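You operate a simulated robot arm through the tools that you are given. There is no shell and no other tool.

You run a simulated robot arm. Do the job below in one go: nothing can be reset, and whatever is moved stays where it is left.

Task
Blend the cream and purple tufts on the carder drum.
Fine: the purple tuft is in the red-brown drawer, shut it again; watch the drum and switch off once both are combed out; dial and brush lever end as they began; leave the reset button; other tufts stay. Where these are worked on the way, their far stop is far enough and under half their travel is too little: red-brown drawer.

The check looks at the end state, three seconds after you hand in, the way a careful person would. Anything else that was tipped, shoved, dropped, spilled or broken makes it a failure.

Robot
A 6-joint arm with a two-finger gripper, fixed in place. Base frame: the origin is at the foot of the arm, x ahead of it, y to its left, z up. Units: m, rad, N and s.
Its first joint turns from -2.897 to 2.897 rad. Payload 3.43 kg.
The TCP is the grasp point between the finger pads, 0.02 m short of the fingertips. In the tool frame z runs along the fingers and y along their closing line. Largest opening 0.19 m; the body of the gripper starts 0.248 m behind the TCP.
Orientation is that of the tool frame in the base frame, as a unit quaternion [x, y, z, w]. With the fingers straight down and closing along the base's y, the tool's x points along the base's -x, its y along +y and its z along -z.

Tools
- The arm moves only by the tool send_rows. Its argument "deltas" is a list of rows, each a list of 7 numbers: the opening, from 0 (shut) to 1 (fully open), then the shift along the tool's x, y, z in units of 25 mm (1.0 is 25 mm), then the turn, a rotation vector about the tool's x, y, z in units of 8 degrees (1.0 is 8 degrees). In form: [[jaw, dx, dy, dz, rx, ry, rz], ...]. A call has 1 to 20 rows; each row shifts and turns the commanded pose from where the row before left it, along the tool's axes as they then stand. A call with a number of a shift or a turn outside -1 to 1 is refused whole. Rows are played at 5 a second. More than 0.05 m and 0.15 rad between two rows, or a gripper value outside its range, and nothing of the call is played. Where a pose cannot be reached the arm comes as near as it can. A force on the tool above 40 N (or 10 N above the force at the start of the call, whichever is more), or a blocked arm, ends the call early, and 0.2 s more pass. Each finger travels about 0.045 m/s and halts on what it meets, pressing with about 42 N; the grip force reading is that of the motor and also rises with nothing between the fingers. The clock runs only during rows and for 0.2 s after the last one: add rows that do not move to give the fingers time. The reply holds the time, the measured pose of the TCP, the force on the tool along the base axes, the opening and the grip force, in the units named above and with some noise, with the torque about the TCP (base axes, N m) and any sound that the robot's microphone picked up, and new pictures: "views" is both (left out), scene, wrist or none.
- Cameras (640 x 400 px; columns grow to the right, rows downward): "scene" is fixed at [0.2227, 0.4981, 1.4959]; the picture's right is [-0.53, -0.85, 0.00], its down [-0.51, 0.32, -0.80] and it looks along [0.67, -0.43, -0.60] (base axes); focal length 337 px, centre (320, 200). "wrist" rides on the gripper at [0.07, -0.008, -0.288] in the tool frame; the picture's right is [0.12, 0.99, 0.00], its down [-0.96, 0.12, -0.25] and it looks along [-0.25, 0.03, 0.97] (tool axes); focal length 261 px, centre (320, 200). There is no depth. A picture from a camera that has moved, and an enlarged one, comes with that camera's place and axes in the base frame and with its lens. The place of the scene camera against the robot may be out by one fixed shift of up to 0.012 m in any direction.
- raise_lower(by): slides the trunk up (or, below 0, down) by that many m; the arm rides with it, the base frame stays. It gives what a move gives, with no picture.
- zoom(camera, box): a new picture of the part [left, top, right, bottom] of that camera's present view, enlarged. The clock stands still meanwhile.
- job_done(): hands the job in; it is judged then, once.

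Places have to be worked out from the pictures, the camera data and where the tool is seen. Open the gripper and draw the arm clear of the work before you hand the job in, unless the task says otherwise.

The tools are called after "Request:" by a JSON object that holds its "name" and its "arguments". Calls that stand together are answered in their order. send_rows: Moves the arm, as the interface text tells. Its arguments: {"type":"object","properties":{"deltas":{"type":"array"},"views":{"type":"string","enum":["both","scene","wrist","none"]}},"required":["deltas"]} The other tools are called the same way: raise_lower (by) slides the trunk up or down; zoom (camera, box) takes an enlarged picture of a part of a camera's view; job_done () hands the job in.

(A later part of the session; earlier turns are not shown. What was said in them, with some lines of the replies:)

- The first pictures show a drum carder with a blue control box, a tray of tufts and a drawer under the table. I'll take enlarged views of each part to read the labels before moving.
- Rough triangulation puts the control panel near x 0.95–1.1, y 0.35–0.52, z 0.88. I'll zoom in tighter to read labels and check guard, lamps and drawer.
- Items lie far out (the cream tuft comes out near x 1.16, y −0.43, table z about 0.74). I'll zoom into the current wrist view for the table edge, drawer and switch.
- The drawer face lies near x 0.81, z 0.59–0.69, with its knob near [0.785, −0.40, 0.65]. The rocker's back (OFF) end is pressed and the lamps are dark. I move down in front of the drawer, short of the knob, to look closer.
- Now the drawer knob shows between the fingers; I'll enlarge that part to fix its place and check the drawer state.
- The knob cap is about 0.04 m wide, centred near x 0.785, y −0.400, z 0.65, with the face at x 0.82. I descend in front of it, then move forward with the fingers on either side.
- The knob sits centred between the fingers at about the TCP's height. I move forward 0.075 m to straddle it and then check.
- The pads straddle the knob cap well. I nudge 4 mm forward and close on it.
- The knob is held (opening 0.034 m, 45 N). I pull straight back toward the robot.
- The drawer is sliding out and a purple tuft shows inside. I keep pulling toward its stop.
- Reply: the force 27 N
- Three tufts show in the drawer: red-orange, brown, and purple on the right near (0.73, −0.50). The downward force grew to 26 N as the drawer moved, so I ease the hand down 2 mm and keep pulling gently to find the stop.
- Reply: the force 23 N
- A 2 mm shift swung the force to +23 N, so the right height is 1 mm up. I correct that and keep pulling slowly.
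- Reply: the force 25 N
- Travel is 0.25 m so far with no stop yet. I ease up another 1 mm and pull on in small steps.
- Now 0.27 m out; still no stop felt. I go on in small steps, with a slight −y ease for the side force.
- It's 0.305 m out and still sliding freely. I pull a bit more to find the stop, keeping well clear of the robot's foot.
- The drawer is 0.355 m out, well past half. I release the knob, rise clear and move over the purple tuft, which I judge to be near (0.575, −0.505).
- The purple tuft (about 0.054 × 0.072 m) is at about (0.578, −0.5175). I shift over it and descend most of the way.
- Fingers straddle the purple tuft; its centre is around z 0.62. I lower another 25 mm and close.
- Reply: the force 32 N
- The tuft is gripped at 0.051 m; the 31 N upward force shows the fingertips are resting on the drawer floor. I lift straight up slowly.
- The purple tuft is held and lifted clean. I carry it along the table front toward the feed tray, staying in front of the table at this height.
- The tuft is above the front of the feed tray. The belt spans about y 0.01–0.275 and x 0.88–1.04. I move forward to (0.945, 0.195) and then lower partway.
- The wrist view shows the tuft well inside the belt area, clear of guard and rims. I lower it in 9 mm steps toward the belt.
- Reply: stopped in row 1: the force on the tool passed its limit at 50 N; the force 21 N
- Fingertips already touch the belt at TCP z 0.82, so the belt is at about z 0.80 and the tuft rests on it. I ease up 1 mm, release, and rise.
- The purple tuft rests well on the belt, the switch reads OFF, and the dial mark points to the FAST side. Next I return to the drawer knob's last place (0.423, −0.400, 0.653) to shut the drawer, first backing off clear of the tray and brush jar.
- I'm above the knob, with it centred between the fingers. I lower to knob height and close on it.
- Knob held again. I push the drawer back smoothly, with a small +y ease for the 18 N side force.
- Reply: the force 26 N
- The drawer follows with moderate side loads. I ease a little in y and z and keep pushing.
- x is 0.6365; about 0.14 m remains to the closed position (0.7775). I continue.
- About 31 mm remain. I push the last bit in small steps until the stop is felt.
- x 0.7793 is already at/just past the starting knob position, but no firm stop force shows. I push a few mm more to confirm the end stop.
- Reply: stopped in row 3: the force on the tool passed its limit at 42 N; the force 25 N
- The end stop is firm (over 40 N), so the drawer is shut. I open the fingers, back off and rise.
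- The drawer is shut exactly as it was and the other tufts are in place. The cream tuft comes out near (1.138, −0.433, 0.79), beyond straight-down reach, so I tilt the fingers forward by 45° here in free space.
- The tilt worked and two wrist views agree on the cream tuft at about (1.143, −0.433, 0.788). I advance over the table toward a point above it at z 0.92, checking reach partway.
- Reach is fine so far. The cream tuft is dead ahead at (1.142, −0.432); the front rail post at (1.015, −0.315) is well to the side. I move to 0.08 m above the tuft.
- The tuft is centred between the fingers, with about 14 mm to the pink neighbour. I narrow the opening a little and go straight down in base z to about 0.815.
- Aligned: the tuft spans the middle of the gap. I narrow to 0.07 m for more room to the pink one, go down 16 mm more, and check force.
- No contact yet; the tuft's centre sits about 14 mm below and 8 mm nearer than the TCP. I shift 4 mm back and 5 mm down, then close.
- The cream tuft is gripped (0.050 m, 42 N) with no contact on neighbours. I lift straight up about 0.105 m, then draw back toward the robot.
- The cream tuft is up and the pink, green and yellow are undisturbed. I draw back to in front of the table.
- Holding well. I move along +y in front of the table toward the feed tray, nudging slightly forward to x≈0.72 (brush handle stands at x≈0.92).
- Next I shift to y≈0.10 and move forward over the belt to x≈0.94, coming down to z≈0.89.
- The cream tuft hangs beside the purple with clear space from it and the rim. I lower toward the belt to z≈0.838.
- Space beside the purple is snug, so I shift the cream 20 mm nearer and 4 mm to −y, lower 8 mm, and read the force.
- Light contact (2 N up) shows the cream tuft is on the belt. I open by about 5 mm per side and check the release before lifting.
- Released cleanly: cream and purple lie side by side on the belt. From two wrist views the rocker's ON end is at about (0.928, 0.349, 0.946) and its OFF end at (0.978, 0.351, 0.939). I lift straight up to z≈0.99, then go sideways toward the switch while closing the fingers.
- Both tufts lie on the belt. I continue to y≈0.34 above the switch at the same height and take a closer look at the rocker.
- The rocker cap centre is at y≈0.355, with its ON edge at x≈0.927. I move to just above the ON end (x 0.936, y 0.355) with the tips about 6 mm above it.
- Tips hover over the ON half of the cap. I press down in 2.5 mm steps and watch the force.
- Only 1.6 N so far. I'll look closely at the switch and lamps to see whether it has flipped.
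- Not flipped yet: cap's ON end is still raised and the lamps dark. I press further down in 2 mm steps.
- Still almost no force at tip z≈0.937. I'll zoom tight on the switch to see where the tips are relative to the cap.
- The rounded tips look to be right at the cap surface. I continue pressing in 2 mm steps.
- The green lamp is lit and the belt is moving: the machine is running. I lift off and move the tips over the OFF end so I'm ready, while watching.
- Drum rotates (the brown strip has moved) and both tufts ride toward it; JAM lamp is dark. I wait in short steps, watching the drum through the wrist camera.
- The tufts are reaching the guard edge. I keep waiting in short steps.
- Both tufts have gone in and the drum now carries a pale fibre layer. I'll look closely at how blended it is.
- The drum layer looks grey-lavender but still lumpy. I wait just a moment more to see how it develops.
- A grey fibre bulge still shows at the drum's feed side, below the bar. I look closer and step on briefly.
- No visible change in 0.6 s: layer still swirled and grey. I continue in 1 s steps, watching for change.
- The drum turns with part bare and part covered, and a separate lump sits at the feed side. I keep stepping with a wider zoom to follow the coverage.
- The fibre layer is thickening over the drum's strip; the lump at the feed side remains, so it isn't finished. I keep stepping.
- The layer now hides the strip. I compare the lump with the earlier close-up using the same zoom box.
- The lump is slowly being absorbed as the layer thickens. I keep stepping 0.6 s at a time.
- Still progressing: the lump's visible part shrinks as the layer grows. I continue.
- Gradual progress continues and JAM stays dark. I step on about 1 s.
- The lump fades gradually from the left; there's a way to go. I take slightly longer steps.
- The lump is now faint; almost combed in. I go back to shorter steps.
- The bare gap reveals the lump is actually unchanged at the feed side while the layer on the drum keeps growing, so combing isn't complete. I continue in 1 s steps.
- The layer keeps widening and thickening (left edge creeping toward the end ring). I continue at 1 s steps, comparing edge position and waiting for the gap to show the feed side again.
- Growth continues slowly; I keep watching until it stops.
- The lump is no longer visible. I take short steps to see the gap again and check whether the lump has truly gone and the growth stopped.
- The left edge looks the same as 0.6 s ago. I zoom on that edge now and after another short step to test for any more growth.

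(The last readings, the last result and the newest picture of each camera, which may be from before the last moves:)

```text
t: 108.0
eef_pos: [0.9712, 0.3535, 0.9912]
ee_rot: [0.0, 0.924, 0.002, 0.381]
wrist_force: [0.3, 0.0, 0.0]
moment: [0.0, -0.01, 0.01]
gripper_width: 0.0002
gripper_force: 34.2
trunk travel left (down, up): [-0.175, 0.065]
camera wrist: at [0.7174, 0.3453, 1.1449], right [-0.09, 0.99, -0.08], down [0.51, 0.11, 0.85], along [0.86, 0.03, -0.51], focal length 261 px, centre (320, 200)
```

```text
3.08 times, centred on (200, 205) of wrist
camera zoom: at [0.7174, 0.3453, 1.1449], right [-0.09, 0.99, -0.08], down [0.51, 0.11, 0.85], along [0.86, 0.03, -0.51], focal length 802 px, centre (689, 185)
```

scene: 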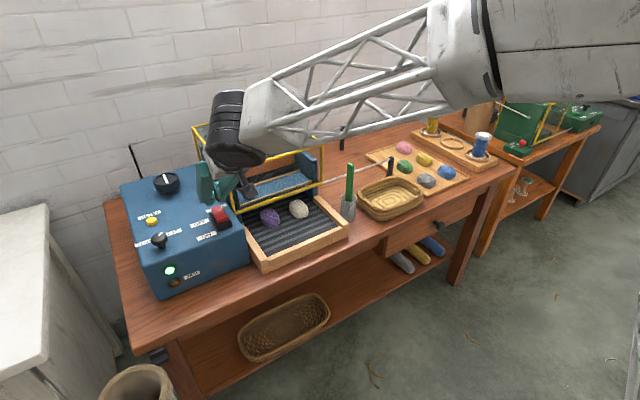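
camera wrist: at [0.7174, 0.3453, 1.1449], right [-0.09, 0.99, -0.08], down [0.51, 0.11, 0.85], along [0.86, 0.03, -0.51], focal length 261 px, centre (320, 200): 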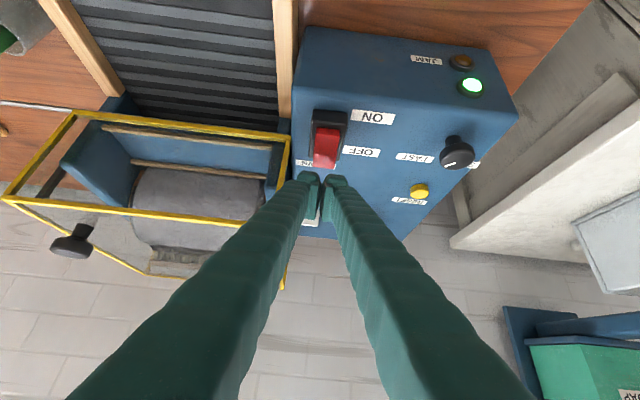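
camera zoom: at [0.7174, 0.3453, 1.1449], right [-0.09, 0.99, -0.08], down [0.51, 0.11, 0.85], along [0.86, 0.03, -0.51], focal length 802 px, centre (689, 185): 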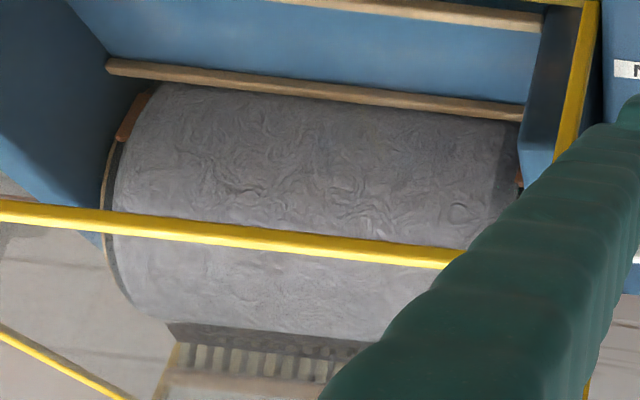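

The edge is unchanged over 0.6 s, the feed lump is gone, and the layer is even: both tufts are combed out. I press the OFF end now.

Request:
{"name": "send_rows", "arguments": {"deltas": [[0.0, 0.353, 0, 0.354, 0, 0, 0], [0.0, 0.353, 0, 0.354, 0, 0, 0], [0.0, 0.085, 0, 0.085, 0, 0, 0], [0.0, 0.057, 0, 0.057, 0, 0, 0]], "views": "both"}}

```text
t: 109.0
eef_pos: [0.9706, 0.3546, 0.9609]
ee_rot: [0.0, 0.925, 0.001, 0.38]
wrist_force: [-0.1, -0.3, -0.6]
moment: [-0.01, -0.04, -0.01]
gripper_width: 0.0
gripper_force: 34.1
trunk travel left (down, up): [-0.175, 0.065]
camera wrist: at [0.717, 0.3452, 1.1145], right [-0.09, 0.99, -0.08], down [0.51, 0.11, 0.85], along [0.86, 0.03, -0.51], focal length 261 px, centre (320, 200)
```

scene: 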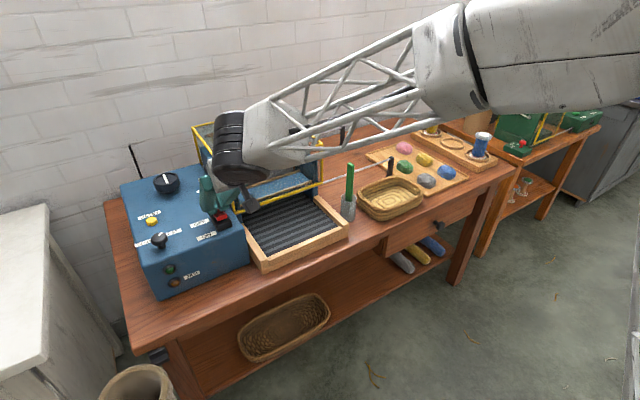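
wrist: 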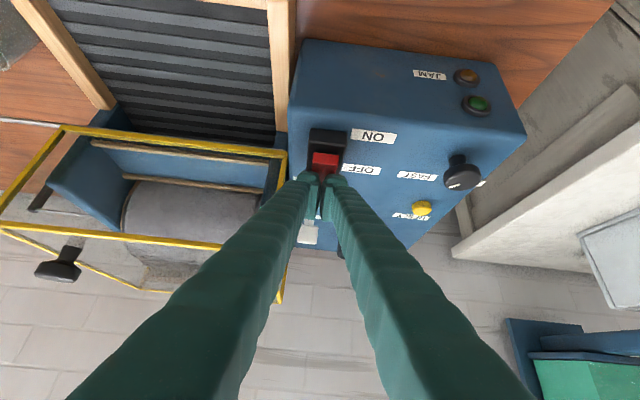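

The green lamp is out: the machine is off. I lift straight up and draw back so the scene camera can see the drum.

Request:
{"name": "send_rows", "arguments": {"deltas": [[0.0, -0.3, 0, -0.3, 0, 0, 0], [0.0, -0.5, 0, -0.5, 0, 0, 0], [0.0, -0.5, 0, -0.5, 0, 0, 0], [0.0, -0.5, 0, -0.5, 0, 0, 0], [0.0, -0.5, 0, -0.5, 0, 0, 0], [0.0, -0.5, 0, -0.5, 0, 0, 0], [0.0, 0.6, 0, -0.75, 0, 0, 0], [0.0, 0.7, 0, -0.7, 0, 0, 0], [0.0, 0.7, 0, -0.7, 0, 0, 0], [0.0, 0.7, 0, -0.7, 0, 0, 0], [0.0, 0.7, 0, -0.7, 0, 0, 0], [0.0, 0.7, 0, -0.7, 0, 0, 0], [0.0, 0.7, 0, -0.7, 0, 0, 0], [0.0, 0.7, 0, -0.7, 0, 0, 0], [0.0, 0.7, 0, -0.7, 0, 0, 0]], "views": "both"}}

Request:
{"name": "zoom", "arguments": {"camera": "scene", "box": [110, 90, 350, 300]}}

```text
t: 112.2
eef_pos: [0.7486, 0.3521, 1.0623]
ee_rot: [0.0, 0.925, 0.002, 0.381]
wrist_force: [-0.3, 0.5, 0.7]
moment: [-0.02, -0.01, -0.02]
gripper_width: 0.0
gripper_force: 34.4
trunk travel left (down, up): [-0.175, 0.065]
camera wrist: at [0.4952, 0.3439, 1.2169], right [-0.09, 0.99, -0.08], down [0.51, 0.11, 0.85], along [0.86, 0.03, -0.51], focal length 261 px, centre (320, 200)
```

scene: 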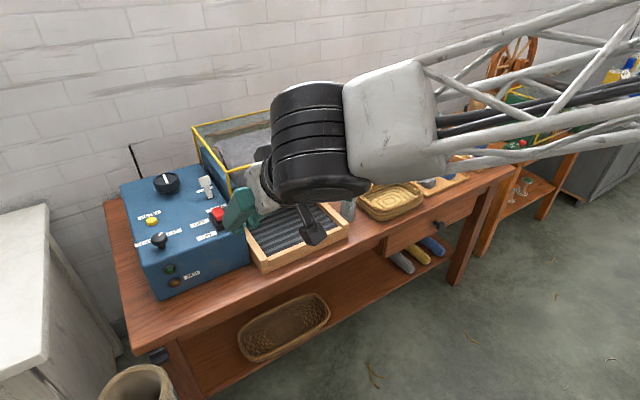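
wrist: 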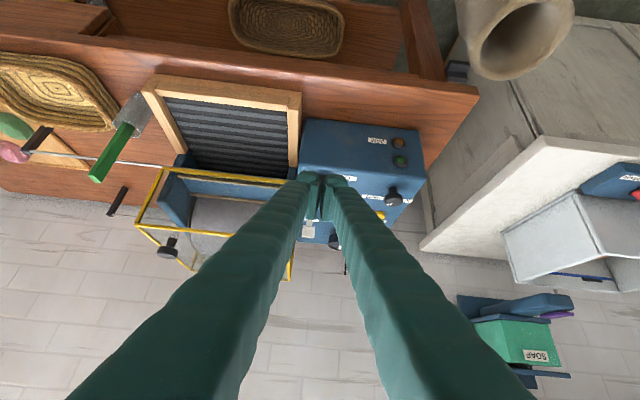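

```text
1.90 times, centred on (230, 195) of scene
camera zoom: at [0.2227, 0.4981, 1.4959], right [-0.53, -0.85, 0.0], down [-0.51, 0.32, -0.8], along [0.67, -0.43, -0.6], focal length 642 px, centre (491, 210)
```

zoom: 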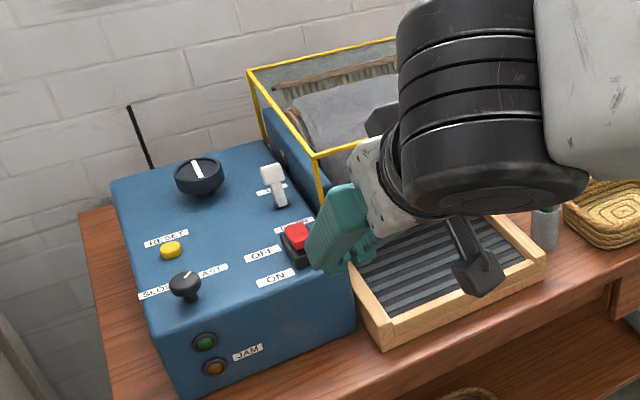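

Controls all look as at the start. I untilt the hand while moving away toward the starting area, then open the gripper.

Request:
{"name": "send_rows", "arguments": {"deltas": [[0.0, 0, -0.9, 0, 0, 0.7, 0], [0.0, 0, -0.9, 0, 0, 0.7, 0], [0.0, 0, -0.9, 0, 0, 0.7, 0], [0.0, 0, -0.9, 0, 0, 0.7, 0], [0.0, 0, -0.9, 0, 0, 0.7, 0], [0.0, 0, -0.9, 0, 0, 0.7, 0], [0.0, 0, -0.9, 0, 0, 0.7, 0], [0.0, 0, -0.9, 0, 0, 0.7, 0], [0.2, 0.4, -0.9, -0.7, 0, 0, 0], [0.3, 0.4, -0.9, -0.7, 0, 0, 0], [0.4, 0.4, -0.9, -0.7, 0, 0, 0], [0.5, 0.4, -0.9, -0.7, 0, 0, 0], [0.6, 0.4, -0.9, -0.7, 0, 0, 0], [0.7, 0.4, -0.9, -0.7, 0, 0, 0], [0.8, 0.4, -0.9, -0.7, 0, 0, 0], [0.9, 0.4, -0.9, -0.7, 0, 0, 0], [1.0, 0.4, -0.9, -0.7, 0, 0, 0], [1.0, 0.4, -0.9, -0.7, 0, 0, 0]], "views": "both"}}

Request:
{"name": "zoom", "arguments": {"camera": "scene", "box": [110, 90, 350, 300]}}

Request:
{"name": "zoom", "arguments": {"camera": "scene", "box": [190, 100, 350, 200]}}

Request:
{"name": "zoom", "arguments": {"camera": "scene", "box": [330, 120, 510, 280]}}

```text
t: 116.0
eef_pos: [0.6482, -0.0522, 1.2371]
ee_rot: [-0.001, 1.0, 0.002, 0.0]
wrist_force: [0.2, 0.7, 0.6]
moment: [-0.07, 0.04, -0.01]
gripper_width: 0.1863
gripper_force: 0.0
trunk travel left (down, up): [-0.175, 0.065]
camera wrist: at [0.5779, -0.061, 1.5242], right [-0.12, 0.99, 0.0], down [0.96, 0.12, 0.25], along [0.25, 0.03, -0.97], focal length 261 px, centre (320, 200)
```

scene: 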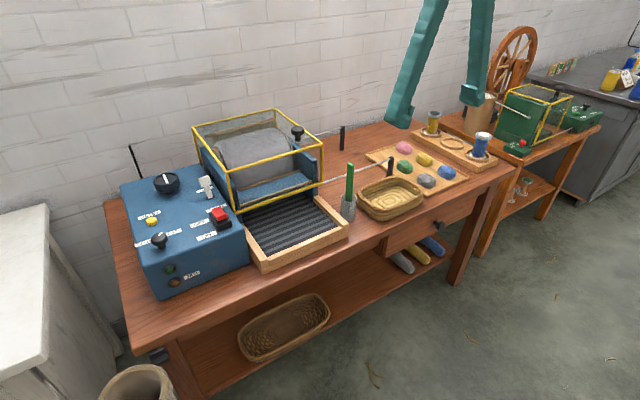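
wrist: 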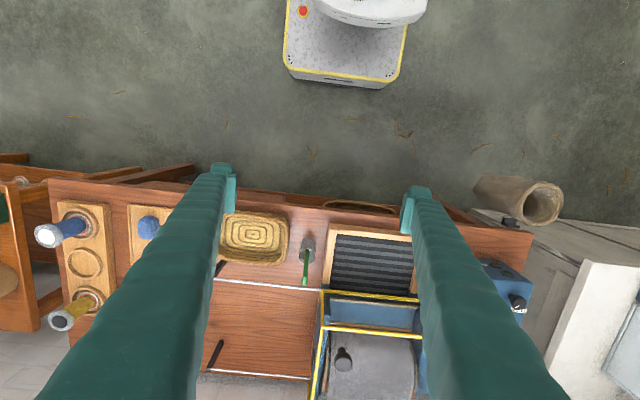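

```text
1.90 times, centred on (230, 195) of scene
camera zoom: at [0.2227, 0.4981, 1.4959], right [-0.53, -0.85, 0.0], down [-0.51, 0.32, -0.8], along [0.67, -0.43, -0.6], focal length 642 px, centre (491, 210)
```

zoom: 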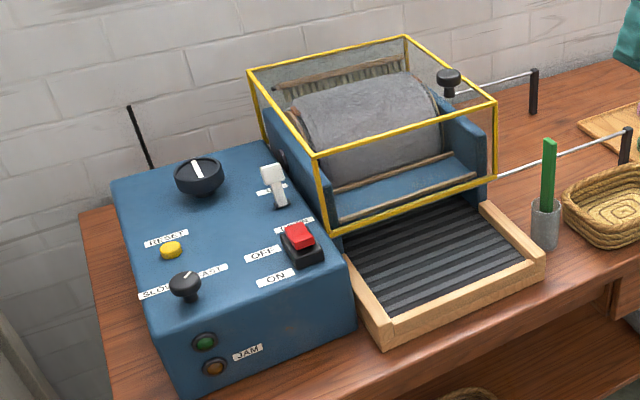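

```text
4.00 times, centred on (270, 150) of scene
camera zoom: at [0.2227, 0.4981, 1.4959], right [-0.53, -0.85, 0.0], down [-0.51, 0.32, -0.8], along [0.67, -0.43, -0.6], focal length 1347 px, centre (520, 400)
```

zoom: 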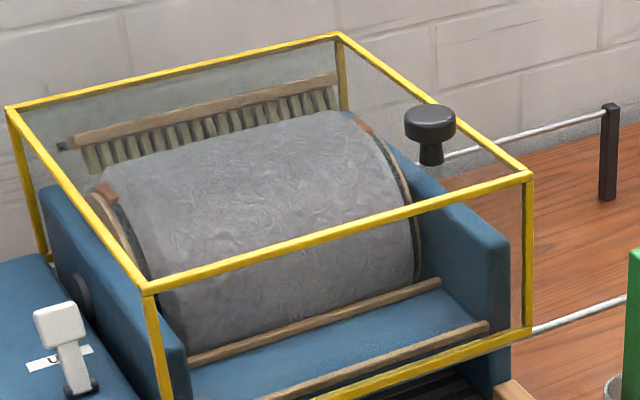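

```text
2.50 times, centred on (420, 200) of scene
camera zoom: at [0.2227, 0.4981, 1.4959], right [-0.53, -0.85, 0.0], down [-0.51, 0.32, -0.8], along [0.67, -0.43, -0.6], focal length 842 px, centre (70, 200)
```

zoom: 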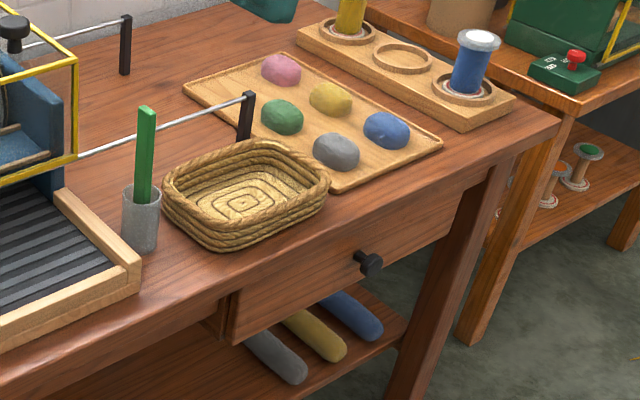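

The machine is off, the drawer shut, and the lever, dial and reset look untouched. Before handing in I want a closer, head-on look at the drum to be sure no uncombed lump remains, so I tilt the open hand and approach in free space in front of the guard.

Request:
{"name": "send_rows", "arguments": {"deltas": [[1.0, 0, 0.95, 0, 0, -0.7, 0], [1.0, 0, 0.95, 0, 0, -0.7, 0], [1.0, 0, 0.95, 0, 0, -0.7, 0], [1.0, 0, 0.95, 0, 0, -0.7, 0], [1.0, 0, 0.95, 0, 0, -0.7, 0], [1.0, 0, 0.95, 0, 0, -0.7, 0], [1.0, 0, 0.95, 0, 0, -0.7, 0], [1.0, 0, 0.95, 0, 0, -0.7, 0], [1.0, -0.12, 0, 0.9, 0, 0, 0], [1.0, -0.12, 0, 0.9, 0, 0, 0], [1.0, -0.12, 0, 0.9, 0, 0, 0], [1.0, -0.12, 0, 0.9, 0, 0, 0], [1.0, -0.12, 0, 0.9, 0, 0, 0]], "views": "both"}}

Request:
{"name": "zoom", "arguments": {"camera": "wrist", "box": [220, 100, 420, 260]}}

```text
t: 118.8
eef_pos: [0.7376, 0.1377, 1.1695]
ee_rot: [0.0, 0.925, 0.002, 0.381]
wrist_force: [-0.2, -0.2, 0.5]
moment: [0.02, 0.0, 0.02]
gripper_width: 0.1899
gripper_force: 0.0
trunk travel left (down, up): [-0.175, 0.065]
camera wrist: at [0.4855, 0.1297, 1.3226], right [-0.09, 0.99, -0.08], down [0.51, 0.11, 0.85], along [0.86, 0.03, -0.51], focal length 261 px, centre (320, 200)
```

scene: 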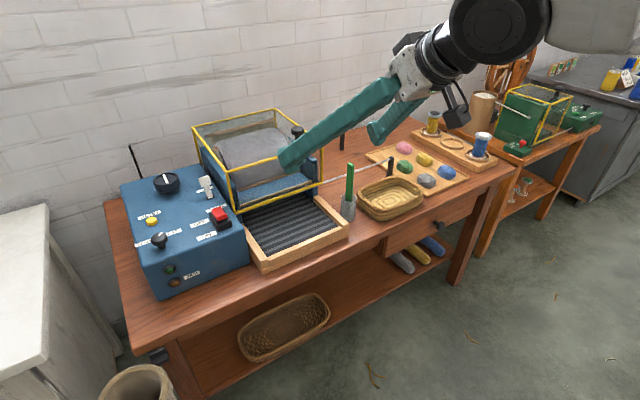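
wrist: 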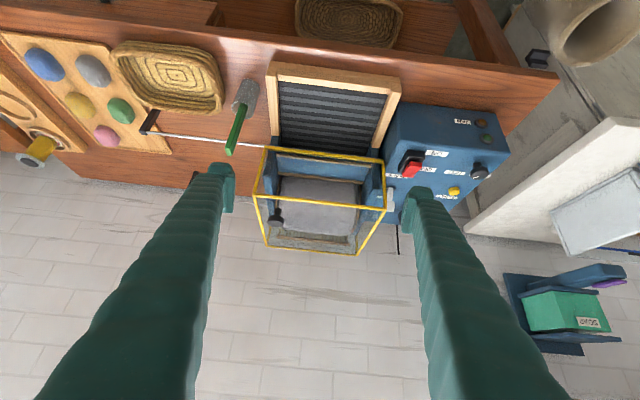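

```text
2.50 times, centred on (320, 180) of wrist
camera zoom: at [0.4855, 0.1297, 1.3226], right [-0.09, 0.99, -0.08], down [0.51, 0.11, 0.85], along [0.86, 0.03, -0.51], focal length 652 px, centre (320, 250)
```

zoom: 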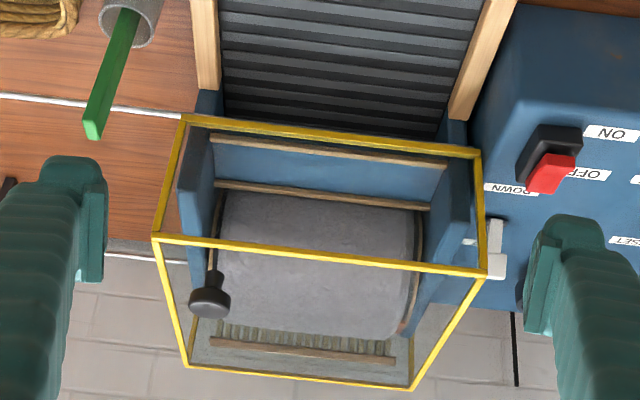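

From here the drum is seen head-on. I zoom in on the layer and the feed side.

Request:
{"name": "zoom", "arguments": {"camera": "wrist", "box": [270, 165, 370, 245]}}

Request:
{"name": "zoom", "arguments": {"camera": "wrist", "box": [280, 170, 360, 205]}}

Request:
{"name": "zoom", "arguments": {"camera": "wrist", "box": [380, 100, 520, 220]}}

```text
5.00 times, centred on (320, 205) of wrist
camera zoom: at [0.4855, 0.1297, 1.3226], right [-0.09, 0.99, -0.08], down [0.51, 0.11, 0.85], along [0.86, 0.03, -0.51], focal length 1303 px, centre (320, 175)
```

zoom: 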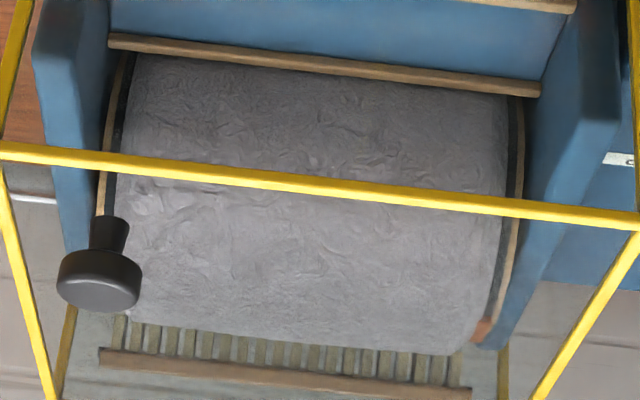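

```text
8.00 times, centred on (320, 188) of wrist
camera zoom: at [0.4855, 0.1297, 1.3226], right [-0.09, 0.99, -0.08], down [0.51, 0.11, 0.85], along [0.86, 0.03, -0.51], focal length 2085 px, centre (320, 300)
```

zoom: 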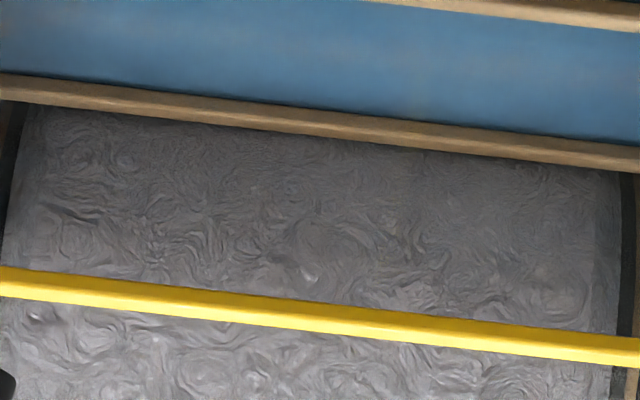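

```text
3.33 times, centred on (450, 160) of wrist
camera zoom: at [0.4855, 0.1297, 1.3226], right [-0.09, 0.99, -0.08], down [0.51, 0.11, 0.85], along [0.86, 0.03, -0.51], focal length 869 px, centre (-113, 333)
```

zoom: 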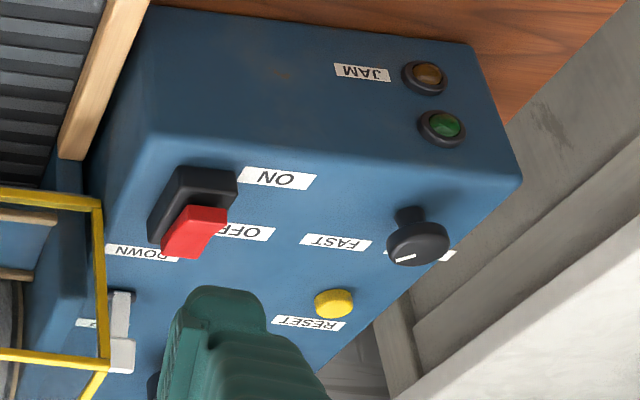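

The layer is even with no lump left, the switch is OFF, both lamps are dark, and the dial and brush lever are where they began. I return the open hand to its starting area, clear of the work.

Request:
{"name": "send_rows", "arguments": {"deltas": [[1.0, 0.12, 0, -0.9, 0, 0, 0], [1.0, 0.12, 0, -0.9, 0, 0, 0], [1.0, 0.12, 0, -0.9, 0, 0, 0], [1.0, 0.12, 0, -0.9, 0, 0, 0], [1.0, 0, -0.95, 0, 0, 0.7, 0], [1.0, 0, -0.95, 0, 0, 0.7, 0], [1.0, 0, -0.95, 0, 0, 0.7, 0], [1.0, 0, -0.95, 0, 0, 0.7, 0], [1.0, 0, -0.95, 0, 0, 0.7, 0], [1.0, 0, -0.95, 0, 0, 0.7, 0], [1.0, 0, -0.95, 0, 0, 0.7, 0], [1.0, 0, -0.95, 0, 0, 0.7, 0], [1.0, 0, -0.9, 0, 0, 0, 0], [1.0, 0, -0.9, 0, 0, 0, 0]], "views": "both"}}

Request:
{"name": "zoom", "arguments": {"camera": "scene", "box": [110, 90, 350, 300]}}

```text
t: 121.8
eef_pos: [0.6663, -0.098, 1.2239]
ee_rot: [-0.001, 1.0, 0.002, 0.0]
wrist_force: [-0.1, 0.2, 0.9]
moment: [-0.09, 0.03, 0.0]
gripper_width: 0.1899
gripper_force: 0.0
trunk travel left (down, up): [-0.175, 0.065]
camera wrist: at [0.5958, -0.1069, 1.5101], right [-0.12, 0.99, 0.0], down [0.96, 0.12, 0.25], along [0.25, 0.03, -0.97], focal length 261 px, centre (320, 200)
```

scene: 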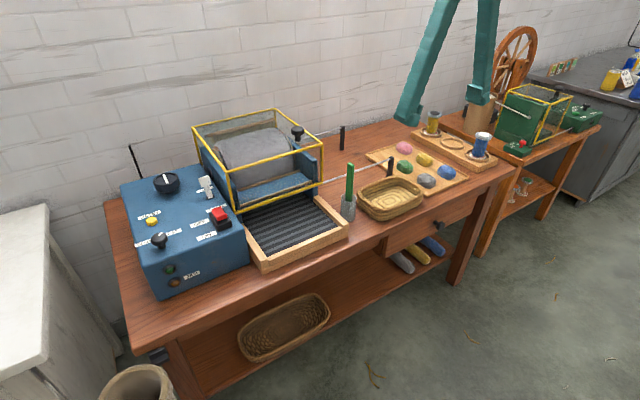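
wrist: 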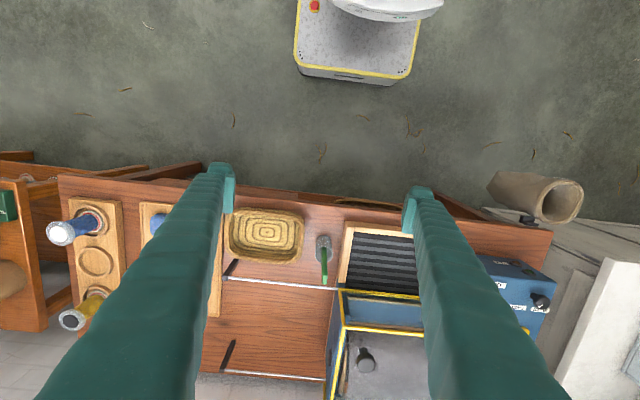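

```text
1.90 times, centred on (230, 195) of scene
camera zoom: at [0.2227, 0.4981, 1.4959], right [-0.53, -0.85, 0.0], down [-0.51, 0.32, -0.8], along [0.67, -0.43, -0.6], focal length 642 px, centre (491, 210)
```

zoom: 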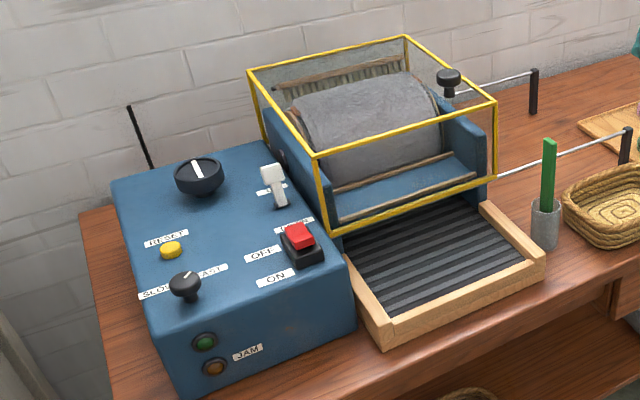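

The final pictures show the blend evenly on the drum and the machine off. The drawer is shut, the controls and other tufts look unchanged, and the open gripper is clear of the work, so I hand the job in.

Request:
{"name": "job_done", "arguments": {}}

```text
The job is handed in.
```

I ran the cream and purple tufts through the carder together, switched it off and handed the job in. The result of the check has not come back.

- **Drum:** it carries an even grey-lavender layer, and I saw no lump left at the feed side. I switched off once the layer's edge no longer moved between pictures. That was a judgement by eye, because nothing on the machine signals when the tufts are combed out.
- **Machine:** the switch is at OFF and both lamps are dark. The JAM lamp never lit in any picture during the run.
- **Drawer:** I opened it about 0.36 m without reaching its far stop, took the purple tuft, and pushed it shut until it stopped firmly.
- **Left alone:** I did not touch the dial, the brush lever, the reset button or the guard. The other tufts on the tray look undisturbed. The two left in the drawer were in place when I last saw them, before I shut it.

The gripper is open and back near its starting position, clear of the work.
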